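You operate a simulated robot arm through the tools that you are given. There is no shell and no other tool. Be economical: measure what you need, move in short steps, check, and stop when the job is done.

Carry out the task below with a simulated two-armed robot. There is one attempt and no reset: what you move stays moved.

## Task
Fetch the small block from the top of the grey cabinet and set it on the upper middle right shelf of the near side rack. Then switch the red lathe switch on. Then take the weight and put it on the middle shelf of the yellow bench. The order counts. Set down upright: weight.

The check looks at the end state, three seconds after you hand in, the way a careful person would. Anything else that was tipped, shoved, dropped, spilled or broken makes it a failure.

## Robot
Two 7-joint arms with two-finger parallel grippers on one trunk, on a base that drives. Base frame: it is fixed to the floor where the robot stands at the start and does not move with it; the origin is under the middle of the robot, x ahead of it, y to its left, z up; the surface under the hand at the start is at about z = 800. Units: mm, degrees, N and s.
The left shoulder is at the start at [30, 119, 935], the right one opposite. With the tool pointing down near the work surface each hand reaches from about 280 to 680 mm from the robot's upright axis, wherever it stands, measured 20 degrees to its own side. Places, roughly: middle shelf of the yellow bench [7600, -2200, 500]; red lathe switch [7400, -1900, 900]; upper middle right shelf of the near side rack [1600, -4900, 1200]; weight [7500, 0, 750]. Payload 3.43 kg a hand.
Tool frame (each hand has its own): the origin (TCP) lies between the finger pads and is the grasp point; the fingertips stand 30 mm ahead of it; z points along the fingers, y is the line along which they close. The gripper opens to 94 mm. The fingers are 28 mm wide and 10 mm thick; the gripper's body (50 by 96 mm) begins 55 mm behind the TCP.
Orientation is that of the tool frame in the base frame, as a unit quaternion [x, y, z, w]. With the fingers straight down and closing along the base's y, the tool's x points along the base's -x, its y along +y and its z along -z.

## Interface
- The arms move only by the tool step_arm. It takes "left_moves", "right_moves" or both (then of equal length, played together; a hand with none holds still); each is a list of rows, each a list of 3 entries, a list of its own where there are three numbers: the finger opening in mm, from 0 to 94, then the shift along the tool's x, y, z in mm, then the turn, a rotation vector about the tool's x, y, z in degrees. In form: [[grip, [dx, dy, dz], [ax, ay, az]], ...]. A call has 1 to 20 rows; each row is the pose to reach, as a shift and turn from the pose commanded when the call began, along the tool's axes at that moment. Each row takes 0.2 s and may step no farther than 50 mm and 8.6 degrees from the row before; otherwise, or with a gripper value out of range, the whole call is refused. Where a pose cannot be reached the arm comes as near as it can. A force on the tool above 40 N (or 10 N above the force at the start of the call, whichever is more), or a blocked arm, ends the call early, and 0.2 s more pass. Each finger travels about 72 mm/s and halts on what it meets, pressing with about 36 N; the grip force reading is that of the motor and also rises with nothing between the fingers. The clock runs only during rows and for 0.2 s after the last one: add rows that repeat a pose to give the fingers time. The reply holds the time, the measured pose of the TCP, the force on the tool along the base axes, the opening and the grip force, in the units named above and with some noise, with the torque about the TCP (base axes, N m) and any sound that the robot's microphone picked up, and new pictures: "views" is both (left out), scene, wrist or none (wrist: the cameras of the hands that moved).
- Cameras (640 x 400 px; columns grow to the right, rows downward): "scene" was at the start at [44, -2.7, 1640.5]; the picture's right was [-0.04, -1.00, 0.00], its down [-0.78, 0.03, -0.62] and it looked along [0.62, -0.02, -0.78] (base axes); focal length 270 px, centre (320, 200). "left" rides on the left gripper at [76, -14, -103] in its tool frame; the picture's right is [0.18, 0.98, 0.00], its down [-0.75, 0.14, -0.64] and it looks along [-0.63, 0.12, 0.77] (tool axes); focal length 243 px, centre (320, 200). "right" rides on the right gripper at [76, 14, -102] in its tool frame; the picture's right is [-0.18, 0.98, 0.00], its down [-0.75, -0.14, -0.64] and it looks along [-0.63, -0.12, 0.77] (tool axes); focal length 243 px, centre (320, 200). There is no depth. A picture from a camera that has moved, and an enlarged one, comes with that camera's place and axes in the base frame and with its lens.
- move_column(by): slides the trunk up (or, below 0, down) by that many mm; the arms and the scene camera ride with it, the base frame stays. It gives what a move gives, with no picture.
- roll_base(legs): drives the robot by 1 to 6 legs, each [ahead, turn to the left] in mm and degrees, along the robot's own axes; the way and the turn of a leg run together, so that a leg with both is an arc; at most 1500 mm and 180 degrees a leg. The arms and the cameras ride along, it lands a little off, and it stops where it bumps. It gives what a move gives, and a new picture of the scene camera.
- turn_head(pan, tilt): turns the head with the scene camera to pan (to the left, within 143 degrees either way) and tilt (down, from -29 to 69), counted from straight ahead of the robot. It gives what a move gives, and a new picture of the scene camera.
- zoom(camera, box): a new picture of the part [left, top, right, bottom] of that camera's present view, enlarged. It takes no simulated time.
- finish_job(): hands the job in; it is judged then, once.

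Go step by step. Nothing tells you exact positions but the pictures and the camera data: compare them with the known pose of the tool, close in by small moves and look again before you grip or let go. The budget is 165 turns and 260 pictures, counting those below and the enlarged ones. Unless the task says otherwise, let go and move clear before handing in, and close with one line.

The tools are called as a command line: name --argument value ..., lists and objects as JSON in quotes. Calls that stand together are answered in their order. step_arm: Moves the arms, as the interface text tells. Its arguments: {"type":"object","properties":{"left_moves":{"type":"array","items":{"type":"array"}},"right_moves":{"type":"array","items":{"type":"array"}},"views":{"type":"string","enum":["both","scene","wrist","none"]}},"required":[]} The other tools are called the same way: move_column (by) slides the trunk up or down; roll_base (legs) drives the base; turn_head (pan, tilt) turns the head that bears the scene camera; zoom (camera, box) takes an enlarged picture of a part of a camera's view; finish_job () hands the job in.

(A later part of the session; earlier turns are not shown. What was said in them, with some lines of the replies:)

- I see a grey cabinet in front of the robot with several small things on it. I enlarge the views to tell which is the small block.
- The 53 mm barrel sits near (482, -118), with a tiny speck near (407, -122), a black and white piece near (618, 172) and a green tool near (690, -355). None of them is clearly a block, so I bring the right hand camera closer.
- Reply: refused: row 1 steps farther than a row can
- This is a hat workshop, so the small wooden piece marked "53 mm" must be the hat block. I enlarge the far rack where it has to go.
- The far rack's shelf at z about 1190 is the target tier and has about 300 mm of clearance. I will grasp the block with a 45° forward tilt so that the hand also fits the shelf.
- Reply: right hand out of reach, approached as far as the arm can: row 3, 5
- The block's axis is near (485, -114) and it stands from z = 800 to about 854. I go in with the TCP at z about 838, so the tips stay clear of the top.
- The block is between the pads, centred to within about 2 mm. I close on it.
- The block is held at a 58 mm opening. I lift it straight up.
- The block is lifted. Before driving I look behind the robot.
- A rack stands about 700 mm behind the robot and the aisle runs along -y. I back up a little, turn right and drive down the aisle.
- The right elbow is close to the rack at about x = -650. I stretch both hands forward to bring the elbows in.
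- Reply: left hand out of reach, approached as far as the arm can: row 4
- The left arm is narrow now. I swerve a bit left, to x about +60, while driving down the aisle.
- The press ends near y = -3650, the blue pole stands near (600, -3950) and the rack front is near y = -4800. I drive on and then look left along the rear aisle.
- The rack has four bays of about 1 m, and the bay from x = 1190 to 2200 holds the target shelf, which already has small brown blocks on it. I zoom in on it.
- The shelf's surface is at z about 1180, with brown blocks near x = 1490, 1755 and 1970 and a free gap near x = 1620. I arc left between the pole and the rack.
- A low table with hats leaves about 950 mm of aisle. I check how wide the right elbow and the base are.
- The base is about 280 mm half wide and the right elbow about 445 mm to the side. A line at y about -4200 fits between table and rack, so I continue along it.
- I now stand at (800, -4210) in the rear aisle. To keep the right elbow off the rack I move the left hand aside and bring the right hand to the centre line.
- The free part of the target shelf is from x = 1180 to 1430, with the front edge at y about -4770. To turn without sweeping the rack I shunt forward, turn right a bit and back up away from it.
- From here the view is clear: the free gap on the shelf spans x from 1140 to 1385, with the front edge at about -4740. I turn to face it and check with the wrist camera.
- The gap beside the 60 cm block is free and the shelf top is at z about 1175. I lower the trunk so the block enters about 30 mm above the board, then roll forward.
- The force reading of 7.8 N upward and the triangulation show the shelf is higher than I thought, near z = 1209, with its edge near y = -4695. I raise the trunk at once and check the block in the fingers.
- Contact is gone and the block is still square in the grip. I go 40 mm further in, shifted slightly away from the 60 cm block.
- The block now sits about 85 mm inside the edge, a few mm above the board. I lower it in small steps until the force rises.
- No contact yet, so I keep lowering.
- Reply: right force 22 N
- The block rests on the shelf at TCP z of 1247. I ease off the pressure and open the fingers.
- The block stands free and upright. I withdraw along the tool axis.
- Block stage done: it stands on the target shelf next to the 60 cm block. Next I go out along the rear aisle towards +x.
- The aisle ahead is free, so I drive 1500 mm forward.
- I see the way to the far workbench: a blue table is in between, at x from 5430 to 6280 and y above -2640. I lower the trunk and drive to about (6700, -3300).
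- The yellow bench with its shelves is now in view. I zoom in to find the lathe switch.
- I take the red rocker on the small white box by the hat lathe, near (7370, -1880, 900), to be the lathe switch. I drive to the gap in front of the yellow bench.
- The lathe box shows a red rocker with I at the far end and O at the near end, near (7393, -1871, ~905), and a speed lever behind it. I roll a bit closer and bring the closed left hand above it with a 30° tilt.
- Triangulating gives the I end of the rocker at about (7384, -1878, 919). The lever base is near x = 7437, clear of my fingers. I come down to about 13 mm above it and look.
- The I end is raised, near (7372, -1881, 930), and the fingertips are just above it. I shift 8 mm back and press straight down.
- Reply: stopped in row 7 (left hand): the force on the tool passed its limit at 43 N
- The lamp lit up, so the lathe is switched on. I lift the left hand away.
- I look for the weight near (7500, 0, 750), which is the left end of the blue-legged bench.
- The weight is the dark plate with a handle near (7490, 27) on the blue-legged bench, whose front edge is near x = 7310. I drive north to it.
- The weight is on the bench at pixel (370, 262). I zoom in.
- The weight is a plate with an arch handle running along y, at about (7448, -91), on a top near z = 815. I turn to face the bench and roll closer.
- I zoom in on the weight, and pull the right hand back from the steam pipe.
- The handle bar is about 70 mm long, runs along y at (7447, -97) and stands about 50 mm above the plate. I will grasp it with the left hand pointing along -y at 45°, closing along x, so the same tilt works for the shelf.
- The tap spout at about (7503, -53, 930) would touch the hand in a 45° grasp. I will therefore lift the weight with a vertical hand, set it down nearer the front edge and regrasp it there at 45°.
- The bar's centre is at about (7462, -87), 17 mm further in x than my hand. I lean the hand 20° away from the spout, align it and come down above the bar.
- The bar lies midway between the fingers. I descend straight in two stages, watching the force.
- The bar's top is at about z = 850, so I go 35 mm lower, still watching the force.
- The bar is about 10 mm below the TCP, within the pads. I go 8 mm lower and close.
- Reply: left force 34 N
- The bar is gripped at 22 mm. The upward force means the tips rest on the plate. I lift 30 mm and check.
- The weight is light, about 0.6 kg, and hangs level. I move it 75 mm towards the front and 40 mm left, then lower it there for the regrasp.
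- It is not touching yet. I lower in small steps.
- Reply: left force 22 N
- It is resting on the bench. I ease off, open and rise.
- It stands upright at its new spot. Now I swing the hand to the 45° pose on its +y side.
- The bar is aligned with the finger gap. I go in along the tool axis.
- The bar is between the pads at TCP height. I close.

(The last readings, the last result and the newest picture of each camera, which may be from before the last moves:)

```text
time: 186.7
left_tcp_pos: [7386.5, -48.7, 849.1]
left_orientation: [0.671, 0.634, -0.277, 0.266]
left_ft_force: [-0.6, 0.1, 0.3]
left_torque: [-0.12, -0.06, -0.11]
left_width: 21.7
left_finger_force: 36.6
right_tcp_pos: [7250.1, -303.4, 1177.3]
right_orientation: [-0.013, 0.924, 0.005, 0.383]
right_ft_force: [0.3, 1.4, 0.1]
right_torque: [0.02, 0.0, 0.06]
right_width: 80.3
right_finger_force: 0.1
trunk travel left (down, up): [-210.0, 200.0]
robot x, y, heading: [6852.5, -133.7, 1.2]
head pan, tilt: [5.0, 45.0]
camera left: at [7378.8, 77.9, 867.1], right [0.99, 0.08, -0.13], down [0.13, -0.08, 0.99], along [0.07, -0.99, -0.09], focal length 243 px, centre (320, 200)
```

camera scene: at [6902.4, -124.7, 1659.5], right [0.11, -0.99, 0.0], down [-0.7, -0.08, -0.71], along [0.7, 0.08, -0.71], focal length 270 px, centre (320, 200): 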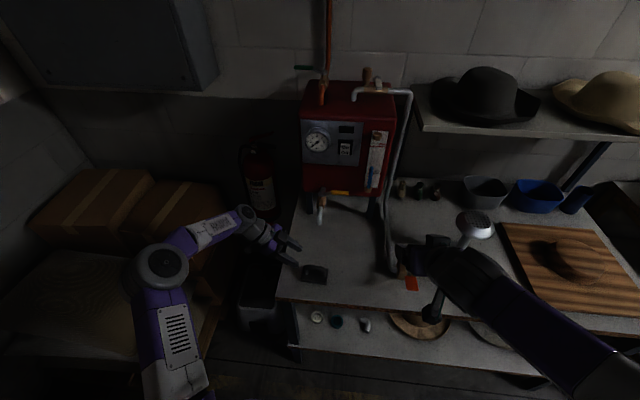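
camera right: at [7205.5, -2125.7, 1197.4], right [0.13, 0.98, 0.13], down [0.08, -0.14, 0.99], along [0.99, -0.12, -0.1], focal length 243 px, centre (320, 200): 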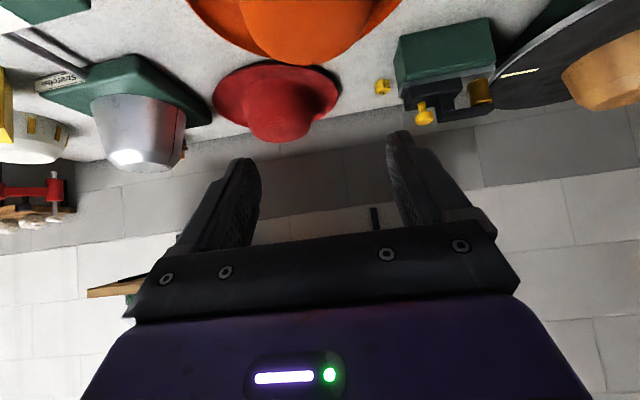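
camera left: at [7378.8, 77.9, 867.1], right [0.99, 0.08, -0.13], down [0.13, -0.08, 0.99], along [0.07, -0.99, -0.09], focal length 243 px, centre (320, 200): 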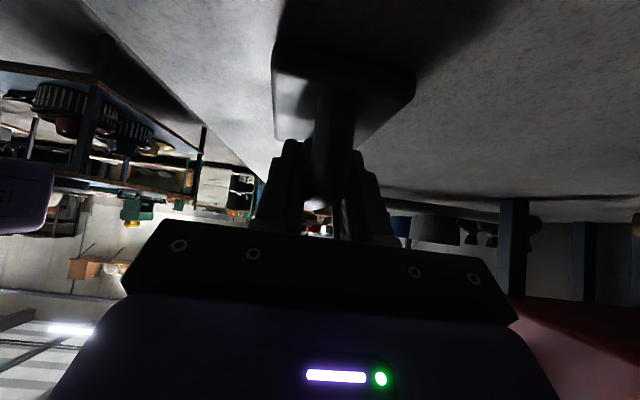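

Gripped firmly. I lift straight up and turn the hand back to point along the robot's forward axis.

step_arm --left_moves '[[5, [-5, 0, -5], [0, 0, 0]], [5, [-25, 0, -25], [0, 0, 0]], [5, [-50, 0, -50], [0, 0, 0]], [5, [-75, -15, -75], [0, 0, 0]], [5, [-100, -40, -100], [0, 0, 0]], [5, [-125, -60, -125], [0, 0, 0]], [5, [-125, -60, -125], [0, 0, 0]]]' --views "wrist"

step_arm --left_moves '[[5, [0, 0, 0], [-5.5, 0, -5.5]], [5, [0, 0, 0], [-11, 0, -11]], [5, [0, 0, 0], [-16.5, 0, -16.5]], [5, [0, 0, 0], [-22, 0, -22]], [5, [0, 0, 0], [-27.5, 0, -27.5]], [5, [0, 0, 0], [-33, 0, -33]], [5, [0, 0, 0], [-38.5, 0, -38.5]], [5, [0, 0, 0], [-44, 0, -44]], [5, [0, 0, 0], [-49.5, 0, -49.5]], [5, [0, 0, 0], [-55, 0, -55]], [5, [0, 0, 0], [-60.5, 0, -60.5]], [5, [0, 0, 0], [-66.5, 0, -66.5]], [5, [0, 0, 0], [-66.5, 0, -66.5]]]'

```text
time: 188.3
left_tcp_pos: [7323.8, -44.1, 1025.5]
left_orientation: [0.671, 0.634, -0.279, 0.265]
left_ft_force: [-0.1, 0.7, -5.9]
left_torque: [-0.02, -0.02, -0.03]
left_width: 22.1
left_finger_force: 36.1
right_tcp_pos: [7250.9, -302.9, 1176.8]
right_orientation: [-0.013, 0.924, 0.005, 0.382]
right_ft_force: [0.3, -0.6, 0.4]
right_torque: [-0.02, 0.02, 0.02]
right_width: 80.0
right_finger_force: 0.1
trunk travel left (down, up): [-210.0, 200.0]
robot x, y, heading: [6854.8, -129.1, 1.3]
head pan, tilt: [5.0, 45.0]
camera left: at [7316.0, 81.8, 1043.3], right [0.99, 0.08, -0.13], down [0.13, -0.08, 0.99], along [0.07, -0.99, -0.09], focal length 243 px, centre (320, 200)
```

left: 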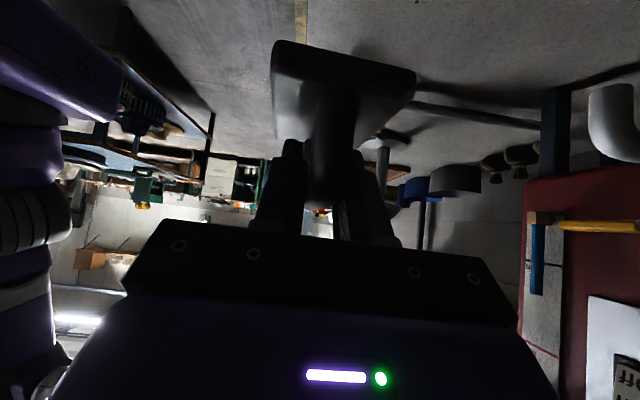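

```text
time: 191.1
left_tcp_pos: [7323.7, -42.6, 1027.3]
left_orientation: [-0.01, 0.923, 0.002, 0.385]
left_ft_force: [-0.2, -0.2, -6.3]
left_torque: [0.03, 0.0, -0.01]
left_width: 21.9
left_finger_force: 36.0
right_tcp_pos: [7250.5, -302.4, 1175.7]
right_orientation: [-0.013, 0.924, 0.006, 0.383]
right_ft_force: [-0.4, -0.3, -0.1]
right_torque: [0.02, 0.01, -0.02]
right_width: 80.3
right_finger_force: 0.0
trunk travel left (down, up): [-210.0, 200.0]
robot x, y, heading: [6855.7, -136.5, 1.2]
head pan, tilt: [5.0, 45.0]
camera scene: at [6903.2, -123.3, 1659.4], right [0.11, -0.99, 0.0], down [-0.7, -0.08, -0.71], along [0.7, 0.08, -0.71], focal length 270 px, centre (320, 200)
camera left: at [7198.6, -60.2, 1044.3], right [-0.15, 0.98, -0.14], down [0.07, 0.15, 0.99], along [0.99, 0.14, -0.09], focal length 243 px, centre (320, 200)
```

scene: 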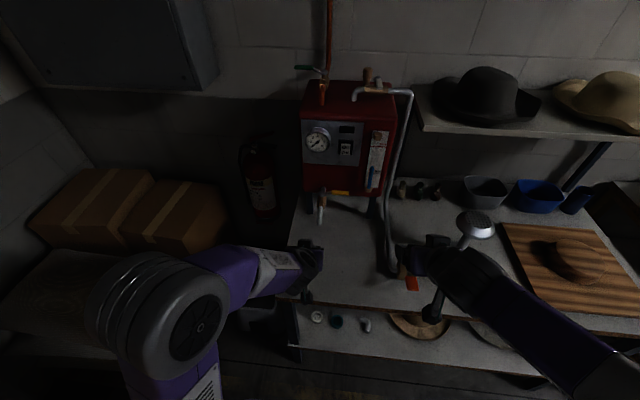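
left: 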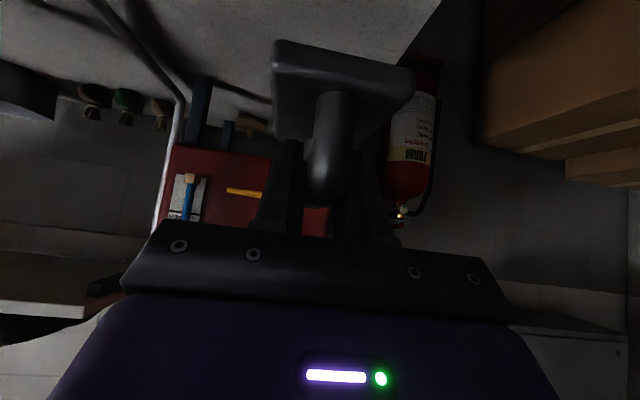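

The weight hangs level in the left hand. I back off and drive to the front of the yellow bench.

roll_base --legs '[[-100, 0], [0, -91], [1400, 0]]'

turn_head --pan 45 --tilt 35

```text
time: 202.7
left_tcp_pos: [6869.4, -2010.9, 1026.9]
left_orientation: [0.646, 0.659, -0.272, 0.274]
left_ft_force: [0.7, 0.0, -6.0]
left_torque: [0.05, -0.02, 0.0]
left_width: 21.8
left_finger_force: 35.6
right_tcp_pos: [6609.0, -1937.4, 1177.1]
right_orientation: [0.644, 0.662, -0.267, 0.274]
right_ft_force: [-0.7, -0.5, 0.4]
right_torque: [0.01, -0.01, 0.02]
right_width: 80.0
right_finger_force: 0.2
trunk travel left (down, up): [-210.0, 200.0]
robot x, y, heading: [6778.5, -1543.9, -88.6]
head pan, tilt: [5.0, 45.0]
camera scene: at [6787.2, -1591.3, 1659.4], right [-0.99, -0.11, 0.0], down [-0.08, 0.7, -0.71], along [0.08, -0.7, -0.71], focal length 270 px, centre (320, 200)
```

scene: 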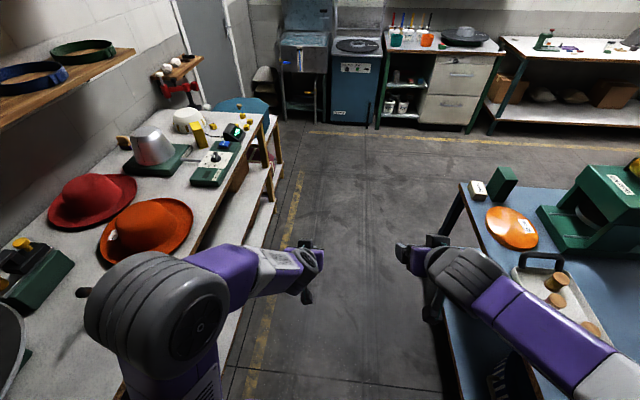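

```text
time: 203.7
left_tcp_pos: [6869.5, -2011.7, 1026.7]
left_orientation: [0.646, 0.66, -0.27, 0.273]
left_ft_force: [0.2, -0.5, -6.3]
left_torque: [0.02, -0.01, -0.05]
left_width: 21.5
left_finger_force: 36.2
right_tcp_pos: [6608.8, -1937.0, 1176.3]
right_orientation: [0.644, 0.663, -0.266, 0.274]
right_ft_force: [-1.3, -0.8, 0.1]
right_torque: [-0.02, 0.02, -0.02]
right_width: 79.8
right_finger_force: 0.0
trunk travel left (down, up): [-210.0, 200.0]
robot x, y, heading: [6778.0, -1541.5, -88.7]
head pan, tilt: [45.0, 35.0]
camera scene: at [6841.9, -1571.1, 1674.2], right [-0.69, -0.72, 0.0], down [-0.41, 0.4, -0.82], along [0.59, -0.57, -0.57], focal length 270 px, centre (320, 200)
```

scene: 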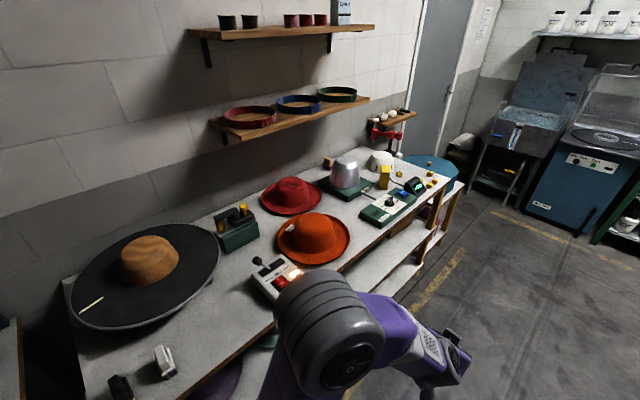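

The lamp is still lit. I drive on to y about -2330, face the bench and back off to see the shelf below.

roll_base --legs '[[790, 0], [0, 88.7], [-140, 0]]'

turn_head --pan 0 --tilt 40

```text
time: 212.7
left_tcp_pos: [7129.0, -2257.2, 1027.4]
left_orientation: [0.004, 0.923, -0.003, 0.385]
left_ft_force: [-0.5, -0.6, -5.6]
left_torque: [-0.01, 0.05, -0.01]
left_width: 21.9
left_finger_force: 35.8
right_tcp_pos: [7045.8, -2513.7, 1177.2]
right_orientation: [-0.001, 0.924, 0.001, 0.382]
right_ft_force: [-0.2, -1.0, 0.5]
right_torque: [0.03, 0.02, 0.0]
right_width: 80.2
right_finger_force: 0.1
trunk travel left (down, up): [-210.0, 200.0]
robot x, y, heading: [6656.1, -2334.0, -0.2]
head pan, tilt: [45.0, 35.0]
camera scene: at [6685.1, -2270.5, 1674.3], right [0.7, -0.71, 0.0], down [-0.41, -0.4, -0.82], along [0.58, 0.58, -0.57], focal length 270 px, centre (320, 200)
```

scene: 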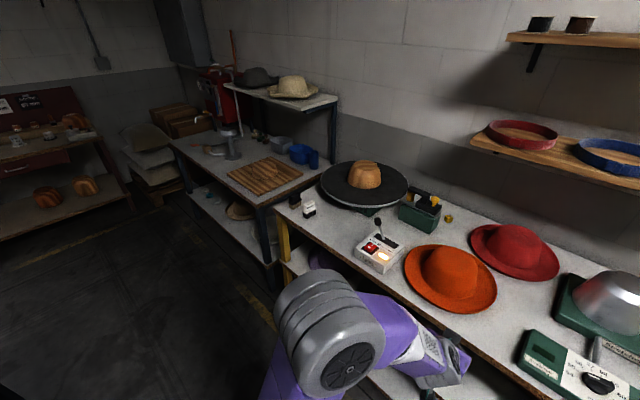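

```text
time: 213.8
left_tcp_pos: [7128.3, -2257.1, 1026.8]
left_orientation: [0.003, 0.923, -0.004, 0.385]
left_ft_force: [-0.2, -0.4, -6.1]
left_torque: [0.04, 0.06, 0.02]
left_width: 22.1
left_finger_force: 35.9
right_tcp_pos: [7046.6, -2515.9, 1176.0]
right_orientation: [0.0, 0.924, 0.0, 0.382]
right_ft_force: [0.2, -0.4, 0.6]
right_torque: [0.0, 0.01, 0.02]
right_width: 79.9
right_finger_force: 0.0
trunk travel left (down, up): [-210.0, 200.0]
robot x, y, heading: [6654.7, -2334.9, -0.3]
head pan, tilt: [0.0, 40.0]
camera scene: at [6709.1, -2332.9, 1666.7], right [0.0, -1.0, 0.0], down [-0.64, 0.0, -0.77], along [0.77, 0.0, -0.64], focal length 270 px, centre (320, 200)
```

scene: 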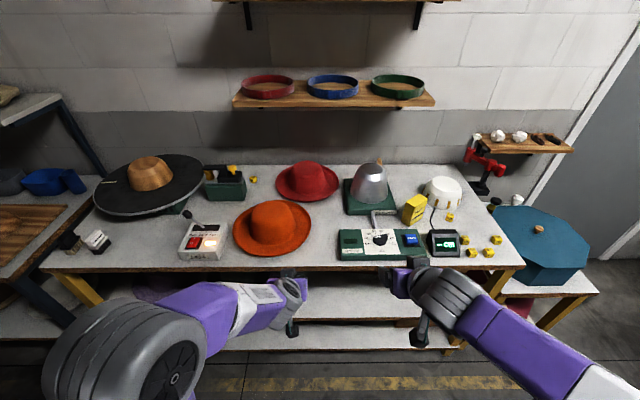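

The middle shelf shows free space in front at y about -2250 to -2400, with its front edge near x = 7300. I lower the trunk and then the hand in front of the bench.

move_column --by -205

step_arm --left_moves '[[5, [24, 0, 24], [0, 0, 0]], [5, [48, 0, 48], [0, 0, 0]], [5, [72, 0, 72], [0, 0, 0]], [5, [96, 0, 96], [0, 0, 0]], [5, [120, 0, 120], [0, 0, 0]], [5, [140, 0, 140], [0, 0, 0]], [5, [140, 0, 140], [0, 0, 0]]]'

```text
time: 216.0
left_tcp_pos: [7127.6, -2257.0, 821.6]
left_orientation: [0.004, 0.923, -0.004, 0.385]
left_ft_force: [0.2, 0.4, -6.1]
left_torque: [0.0, 0.01, -0.02]
left_width: 21.7
left_finger_force: 35.9
right_tcp_pos: [7046.5, -2514.2, 970.4]
right_orientation: [0.0, 0.924, 0.001, 0.383]
right_ft_force: [0.2, -0.1, -0.6]
right_torque: [-0.02, 0.0, 0.02]
right_width: 79.9
right_finger_force: 0.0
trunk travel left (down, up): [-5.0, 405.0]
robot x, y, heading: [6654.1, -2330.5, -0.4]
head pan, tilt: [0.0, 40.0]
```

```text
time: 217.6
left_tcp_pos: [7128.8, -2258.2, 623.9]
left_orientation: [0.003, 0.923, -0.003, 0.386]
left_ft_force: [0.3, -0.2, -6.5]
left_torque: [0.03, 0.05, -0.01]
left_width: 22.0
left_finger_force: 36.0
right_tcp_pos: [7047.0, -2512.9, 971.9]
right_orientation: [0.0, 0.924, 0.0, 0.383]
right_ft_force: [0.1, -0.2, -0.2]
right_torque: [0.01, -0.01, 0.03]
right_width: 80.0
right_finger_force: 0.0
trunk travel left (down, up): [-5.0, 405.0]
robot x, y, heading: [6654.0, -2334.5, -0.5]
head pan, tilt: [0.0, 40.0]
camera scene: at [6708.9, -2333.0, 1461.7], right [0.0, -1.0, 0.0], down [-0.64, 0.0, -0.77], along [0.77, 0.0, -0.64], focal length 270 px, centre (320, 200)
camera left: at [7002.7, -2272.2, 642.0], right [-0.12, 0.98, -0.14], down [0.08, 0.14, 0.99], along [0.99, 0.11, -0.09], focal length 243 px, centre (320, 200)
```

scene: 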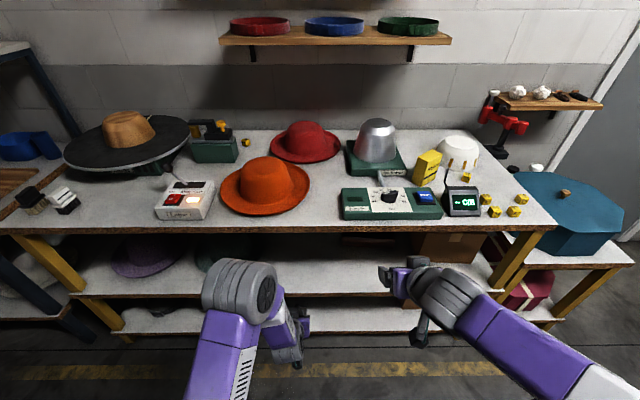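
left: 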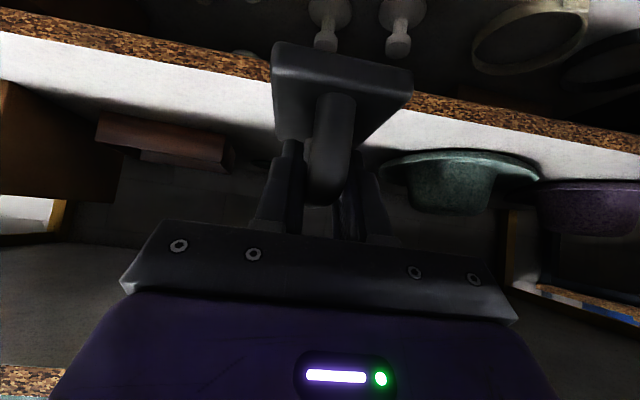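

The middle shelf's surface is at z about 472, with about 340 mm of clearance, and it is free around y = -2258. I lower to entry height and reach in with the arm.

step_arm --left_moves '[[5, [22, 0, 22], [0, 0, 0]], [5, [43, 0, 43], [0, 0, 0]], [5, [15, 0, 71], [0, 0, 0]], [5, [-13, 0, 99], [0, 0, 0]], [5, [-41, 0, 127], [0, 0, 0]], [5, [-69, 0, 155], [0, 0, 0]], [5, [-69, 0, 155], [0, 0, 0]]]' --right_moves '[[80, [12, 0, -12], [0, 0, 0]], [80, [24, 0, -24], [0, 0, 0]], [80, [36, 0, -36], [0, 0, 0]], [80, [48, 0, -48], [0, 0, 0]], [80, [60, 0, -60], [0, 0, 0]], [80, [70, 0, -70], [0, 0, 0]], [80, [70, 0, -70], [0, 0, 0]]]'

```text
time: 219.2
left_tcp_pos: [7288.8, -2260.8, 562.2]
left_orientation: [0.004, 0.923, -0.004, 0.385]
left_ft_force: [-0.1, 0.3, -5.9]
left_torque: [0.01, 0.06, 0.0]
left_width: 21.7
left_finger_force: 35.9
right_tcp_pos: [6948.0, -2515.0, 972.0]
right_orientation: [0.0, 0.924, 0.0, 0.382]
right_ft_force: [-0.2, 1.2, 0.5]
right_torque: [0.0, 0.01, 0.0]
right_width: 80.1
right_finger_force: 0.0
trunk travel left (down, up): [-5.0, 405.0]
robot x, y, heading: [6654.7, -2332.6, -0.6]
head pan, tilt: [0.0, 40.0]
camera scene: at [6709.1, -2333.0, 1461.7], right [0.0, -1.0, 0.0], down [-0.64, 0.0, -0.77], along [0.77, 0.0, -0.64], focal length 270 px, centre (320, 200)
camera right: at [6821.5, -2499.2, 991.6], right [0.13, 0.98, 0.13], down [0.08, -0.14, 0.99], along [0.99, -0.12, -0.1], focal length 243 px, centre (320, 200)
camera left: at [7162.7, -2274.4, 580.2], right [-0.12, 0.98, -0.13], down [0.08, 0.14, 0.99], along [0.99, 0.11, -0.09], focal length 243 px, centre (320, 200)
```

scene: 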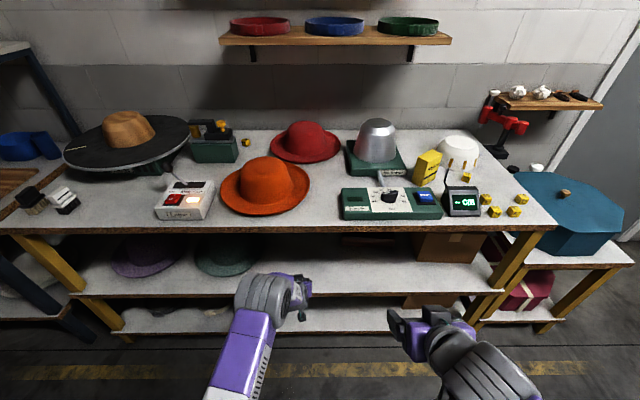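
right: 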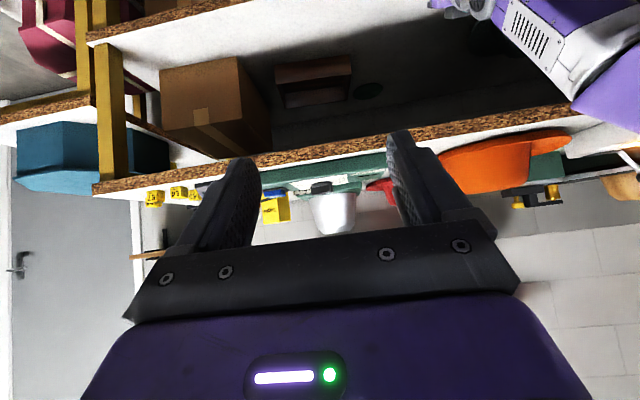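
left: 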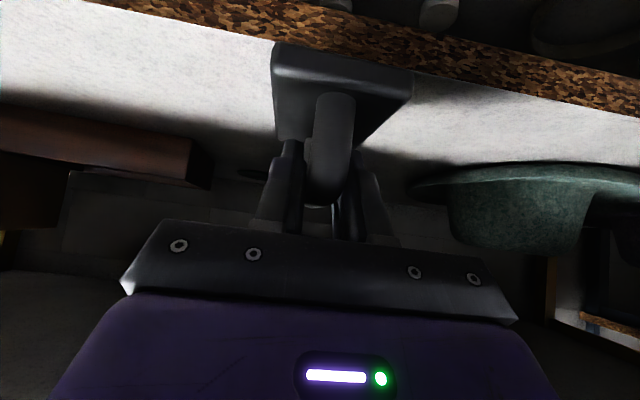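

The edge is confirmed at x of 7313 and z of 468. I reach 118 mm further in at this height.

step_arm --left_moves '[[5, [-21, 0, 21], [0, 0, 0]], [5, [-42, 0, 42], [0, 0, 0]], [5, [-63, 0, 63], [0, 0, 0]], [5, [-84, 0, 84], [0, 0, 0]], [5, [-84, 0, 84], [0, 0, 0]]]'

```text
time: 220.4
left_tcp_pos: [7408.2, -2261.2, 563.1]
left_orientation: [0.004, 0.923, -0.004, 0.384]
left_ft_force: [1.3, 0.7, -6.4]
left_torque: [0.01, 0.06, 0.04]
left_width: 21.9
left_finger_force: 35.9
right_tcp_pos: [6947.6, -2515.1, 971.5]
right_orientation: [0.001, 0.924, 0.0, 0.383]
right_ft_force: [0.3, 0.2, 0.4]
right_torque: [0.02, -0.03, 0.0]
right_width: 80.1
right_finger_force: 0.0
trunk travel left (down, up): [-5.0, 405.0]
robot x, y, heading: [6656.2, -2333.5, -0.2]
head pan, tilt: [0.0, 40.0]
camera scene: at [6709.2, -2333.0, 1461.7], right [0.0, -1.0, 0.0], down [-0.64, 0.0, -0.77], along [0.77, 0.0, -0.64], focal length 270 px, centre (320, 200)
camera left: at [7281.0, -2276.1, 580.1], right [-0.12, 0.98, -0.13], down [0.08, 0.14, 0.99], along [0.99, 0.11, -0.09], focal length 243 px, centre (320, 200)
```

scene: 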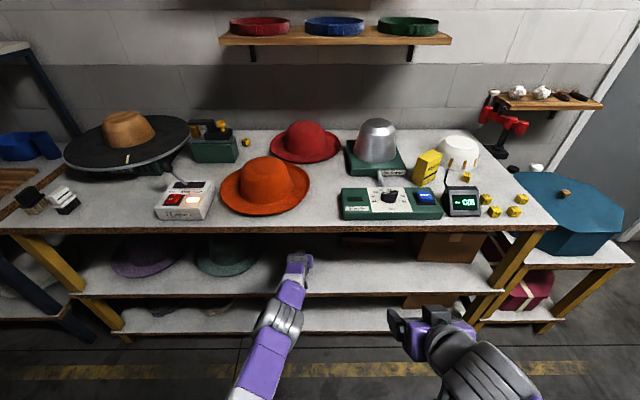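
left: 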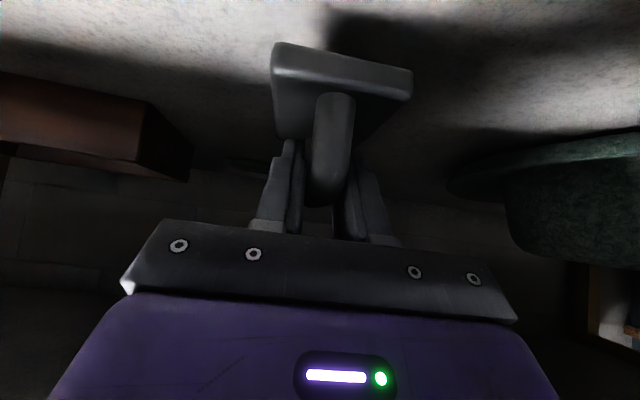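

Well inside the shelf. I lower to just above the surface.

step_arm --left_moves '[[5, [7, 0, 7], [0, 0, 0]], [5, [14, 0, 14], [0, 0, 0]], [5, [20, 0, 20], [0, 0, 0]], [5, [25, 0, 25], [0, 0, 0]], [5, [25, 0, 25], [0, 0, 0]]]' --views "wrist"

```text
time: 221.6
left_tcp_pos: [7408.7, -2262.2, 531.0]
left_orientation: [0.003, 0.921, -0.003, 0.389]
left_ft_force: [2.7, 0.0, 2.5]
left_torque: [0.24, -0.51, -0.03]
left_width: 22.0
left_finger_force: 36.1
right_tcp_pos: [6946.1, -2516.1, 972.3]
right_orientation: [0.0, 0.924, 0.0, 0.383]
right_ft_force: [-0.2, -0.2, 0.4]
right_torque: [-0.02, -0.02, 0.04]
right_width: 80.0
right_finger_force: 0.0
trunk travel left (down, up): [-5.0, 405.0]
robot x, y, heading: [6658.3, -2335.2, -0.5]
head pan, tilt: [0.0, 40.0]
camera left: at [7281.6, -2275.2, 548.0], right [-0.12, 0.98, -0.14], down [0.07, 0.14, 0.99], along [0.99, 0.11, -0.09], focal length 243 px, centre (320, 200)
```

left: 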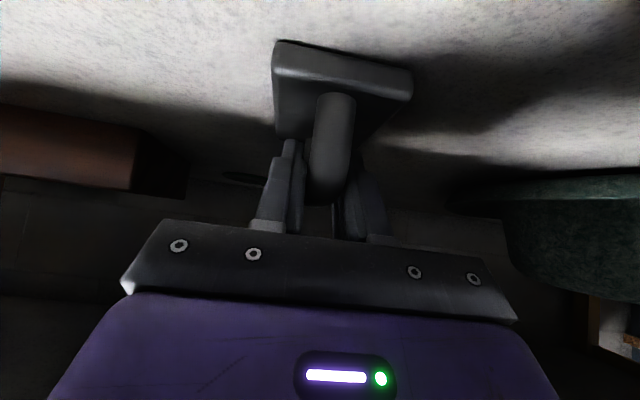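

Light contact is made at the front edge of the plate. I press down about 2 mm more so it seats flat, then check.

step_arm --left_moves '[[5, [0.7, 0, 0.7], [0, 0, 0]], [5, [1.4, 0, 1.4], [0, 0, 0]], [5, [1.4, 0, 1.4], [0, 0, 0]]]' --views "none"

zoom --camera "left" --box '[200, 0, 480, 200]'

```text
time: 222.4
left_tcp_pos: [7408.9, -2261.1, 531.6]
left_orientation: [0.005, 0.922, -0.004, 0.388]
left_ft_force: [-3.9, 0.7, 15.9]
left_torque: [-0.02, -0.25, -0.01]
left_width: 21.9
left_finger_force: 36.2
right_tcp_pos: [6945.9, -2515.6, 972.5]
right_orientation: [0.0, 0.924, 0.0, 0.383]
right_ft_force: [0.0, -0.5, 0.5]
right_torque: [-0.01, 0.02, 0.01]
right_width: 80.1
right_finger_force: 0.0
trunk travel left (down, up): [-5.0, 405.0]
robot x, y, heading: [6655.7, -2330.8, -0.1]
head pan, tilt: [0.0, 40.0]
```

```text
2.00 times, centred on (340, 100) of left
camera zoom: at [7281.5, -2275.8, 547.3], right [-0.12, 0.98, -0.14], down [0.07, 0.14, 0.99], along [0.99, 0.11, -0.09], focal length 485 px, centre (280, 400)
```

zoom: 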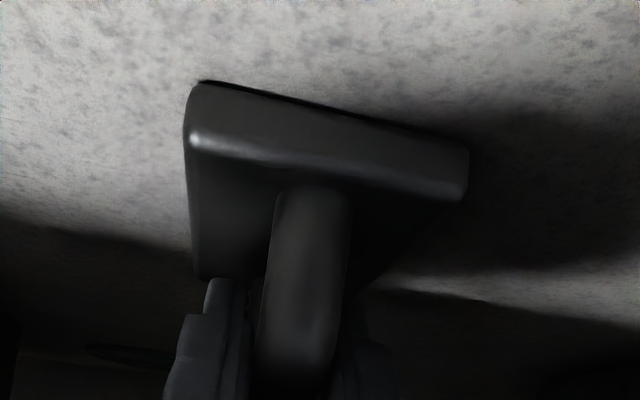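

The plate sits flush on the shelf. I ease off and open the fingers.

step_arm --left_moves '[[5, [-1.2, 0, -1.2], [0, 0, 0]], [18, [-1.2, 0, -1.2], [0, 0, 0]], [30, [-1.2, 0, -1.2], [0, 0, 0]], [45, [-1.2, 0, -1.2], [0, 0, 0]], [54, [-1.2, 0, -1.2], [0, 0, 0]], [54, [-1.2, 0, -1.2], [0, 0, 0]]]' --views "wrist"

```text
time: 223.8
left_tcp_pos: [7406.8, -2262.4, 527.4]
left_orientation: [0.005, 0.923, -0.004, 0.385]
left_ft_force: [1.2, -0.5, 0.3]
left_torque: [0.01, 0.01, -0.01]
left_width: 54.0
left_finger_force: 0.0
right_tcp_pos: [6946.6, -2515.2, 972.1]
right_orientation: [0.0, 0.924, 0.0, 0.383]
right_ft_force: [0.0, -0.2, 0.3]
right_torque: [-0.01, 0.0, 0.02]
right_width: 80.0
right_finger_force: 0.1
trunk travel left (down, up): [-5.0, 405.0]
robot x, y, heading: [6653.8, -2331.5, -0.3]
head pan, tilt: [0.0, 40.0]
camera left: at [7281.0, -2275.6, 545.8], right [-0.12, 0.98, -0.13], down [0.08, 0.14, 0.99], along [0.99, 0.11, -0.09], focal length 243 px, centre (320, 200)
```

left: 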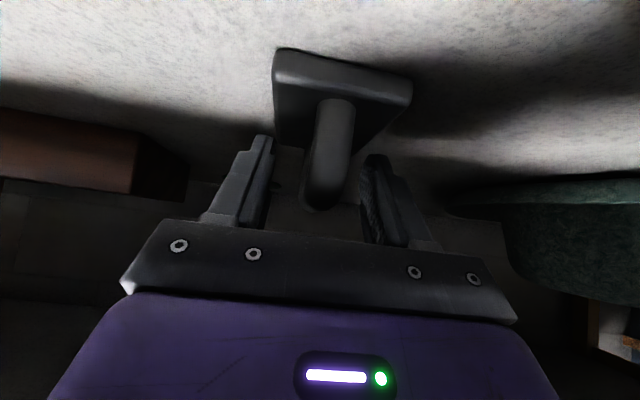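

It stands upright and free. I withdraw along the tool axis and then straight back out of the shelf.

step_arm --left_moves '[[54, [0, 0, -20], [0, 0, 0]], [54, [0, 0, -40], [0, 0, 0]], [54, [0, 0, -60], [0, 0, 0]], [54, [28, 0, -88], [0, 0, 0]], [54, [56, 0, -116], [0, 0, 0]], [54, [84, 0, -144], [0, 0, 0]], [54, [112, 0, -172], [0, 0, 0]], [54, [135, 0, -195], [0, 0, 0]]]'

roll_base --legs '[[-120, 0]]'

zoom --camera "left" --box '[0, 0, 640, 400]'

zoom --camera "scene" --box '[60, 120, 560, 360]'

```text
time: 225.6
left_tcp_pos: [7173.1, -2260.3, 569.6]
left_orientation: [0.004, 0.923, -0.004, 0.385]
left_ft_force: [-0.4, -0.9, -0.7]
left_torque: [0.02, 0.03, 0.0]
left_width: 54.0
left_finger_force: 0.0
right_tcp_pos: [6947.2, -2515.0, 971.7]
right_orientation: [0.001, 0.924, -0.001, 0.382]
right_ft_force: [0.2, 0.3, 0.4]
right_torque: [-0.01, 0.02, -0.02]
right_width: 80.0
right_finger_force: 0.0
trunk travel left (down, up): [-5.0, 405.0]
robot x, y, heading: [6654.6, -2331.7, -0.5]
head pan, tilt: [0.0, 40.0]
camera scene: at [6708.3, -2333.1, 1461.7], right [0.0, -1.0, 0.0], down [-0.64, 0.0, -0.77], along [0.77, 0.0, -0.64], focal length 270 px, centre (320, 200)
camera left: at [7046.1, -2273.4, 587.9], right [-0.12, 0.98, -0.13], down [0.07, 0.14, 0.99], along [0.99, 0.11, -0.09], focal length 243 px, centre (320, 200)
```

scene: 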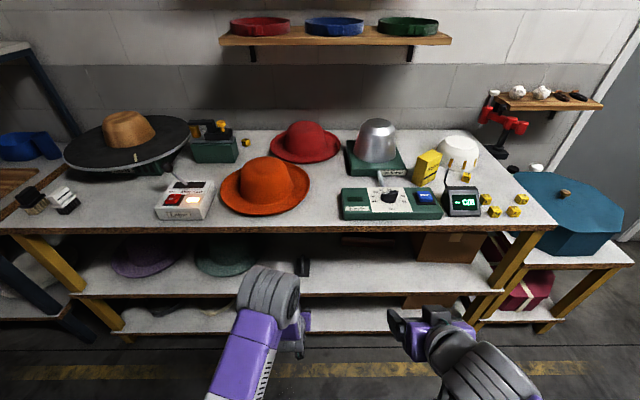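
left: 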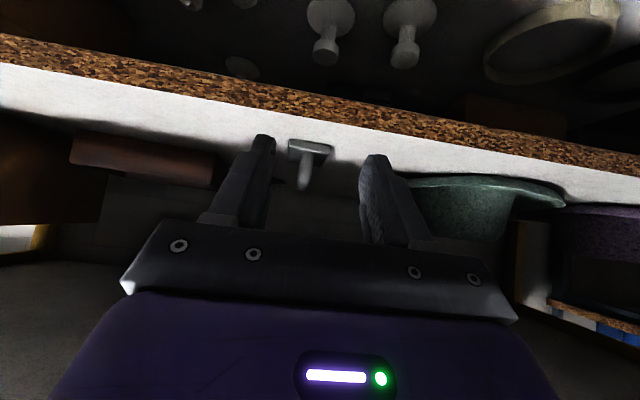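

```text
time: 226.9
left_tcp_pos: [7053.1, -2260.7, 571.0]
left_orientation: [0.005, 0.923, -0.004, 0.385]
left_ft_force: [0.4, 0.1, 0.5]
left_torque: [0.02, 0.01, 0.04]
left_width: 54.0
left_finger_force: 0.1
right_tcp_pos: [6827.2, -2515.3, 972.6]
right_orientation: [0.002, 0.924, -0.001, 0.383]
right_ft_force: [-0.1, -0.2, -0.3]
right_torque: [-0.02, -0.02, 0.03]
right_width: 79.9
right_finger_force: 0.1
trunk travel left (down, up): [-5.0, 405.0]
robot x, y, heading: [6534.5, -2334.2, -0.4]
head pan, tilt: [0.0, 40.0]
camera scene: at [6589.1, -2332.5, 1461.8], right [-0.01, -1.0, 0.0], down [-0.64, 0.0, -0.77], along [0.77, -0.01, -0.64], focal length 270 px, centre (320, 200)
```

scene: 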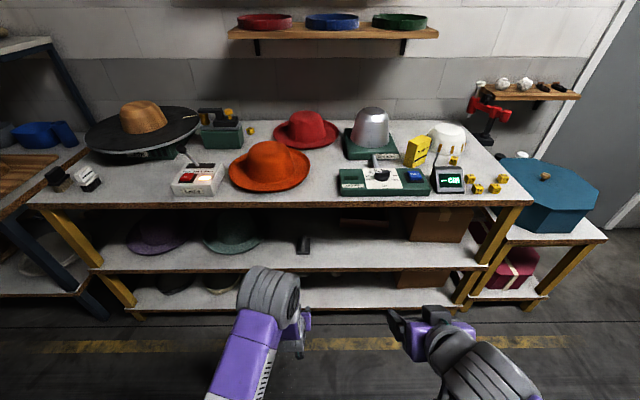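

```text
1.00 times, centred on (320, 200) of left (not enlarged: the box is as wide or as high as the picture)
camera zoom: at [6927.8, -2273.5, 588.0], right [-0.12, 0.98, -0.13], down [0.08, 0.14, 0.99], along [0.99, 0.11, -0.09], focal length 243 px, centre (320, 200)
```

zoom: 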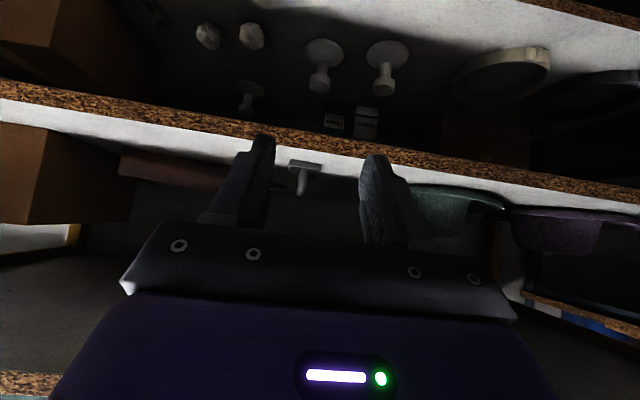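

```text
1.28 times, centred on (310, 240) of scene
camera zoom: at [6589.1, -2332.5, 1461.8], right [-0.01, -1.0, 0.0], down [-0.64, 0.0, -0.77], along [0.77, -0.01, -0.64], focal length 346 px, centre (333, 149)
```

zoom: 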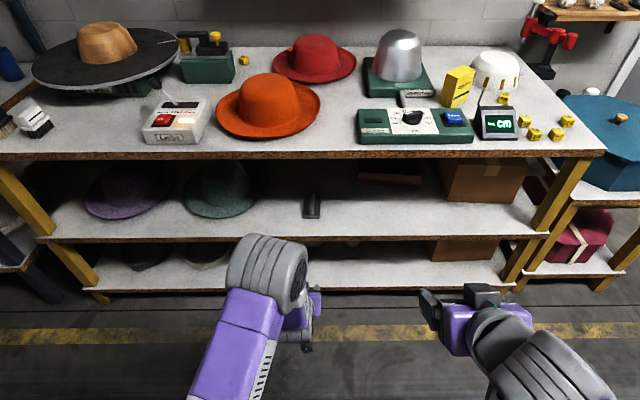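

The block is on its shelf, the lathe lamp is lit, and the weight stands upright on the middle shelf. Both hands are clear, so I hand in.

finish_job

```text
The job is handed in.
```

The small block is on the upper middle right shelf, the red lathe switch is on, and the weight stands upright on the yellow bench's middle shelf, all in the order asked.
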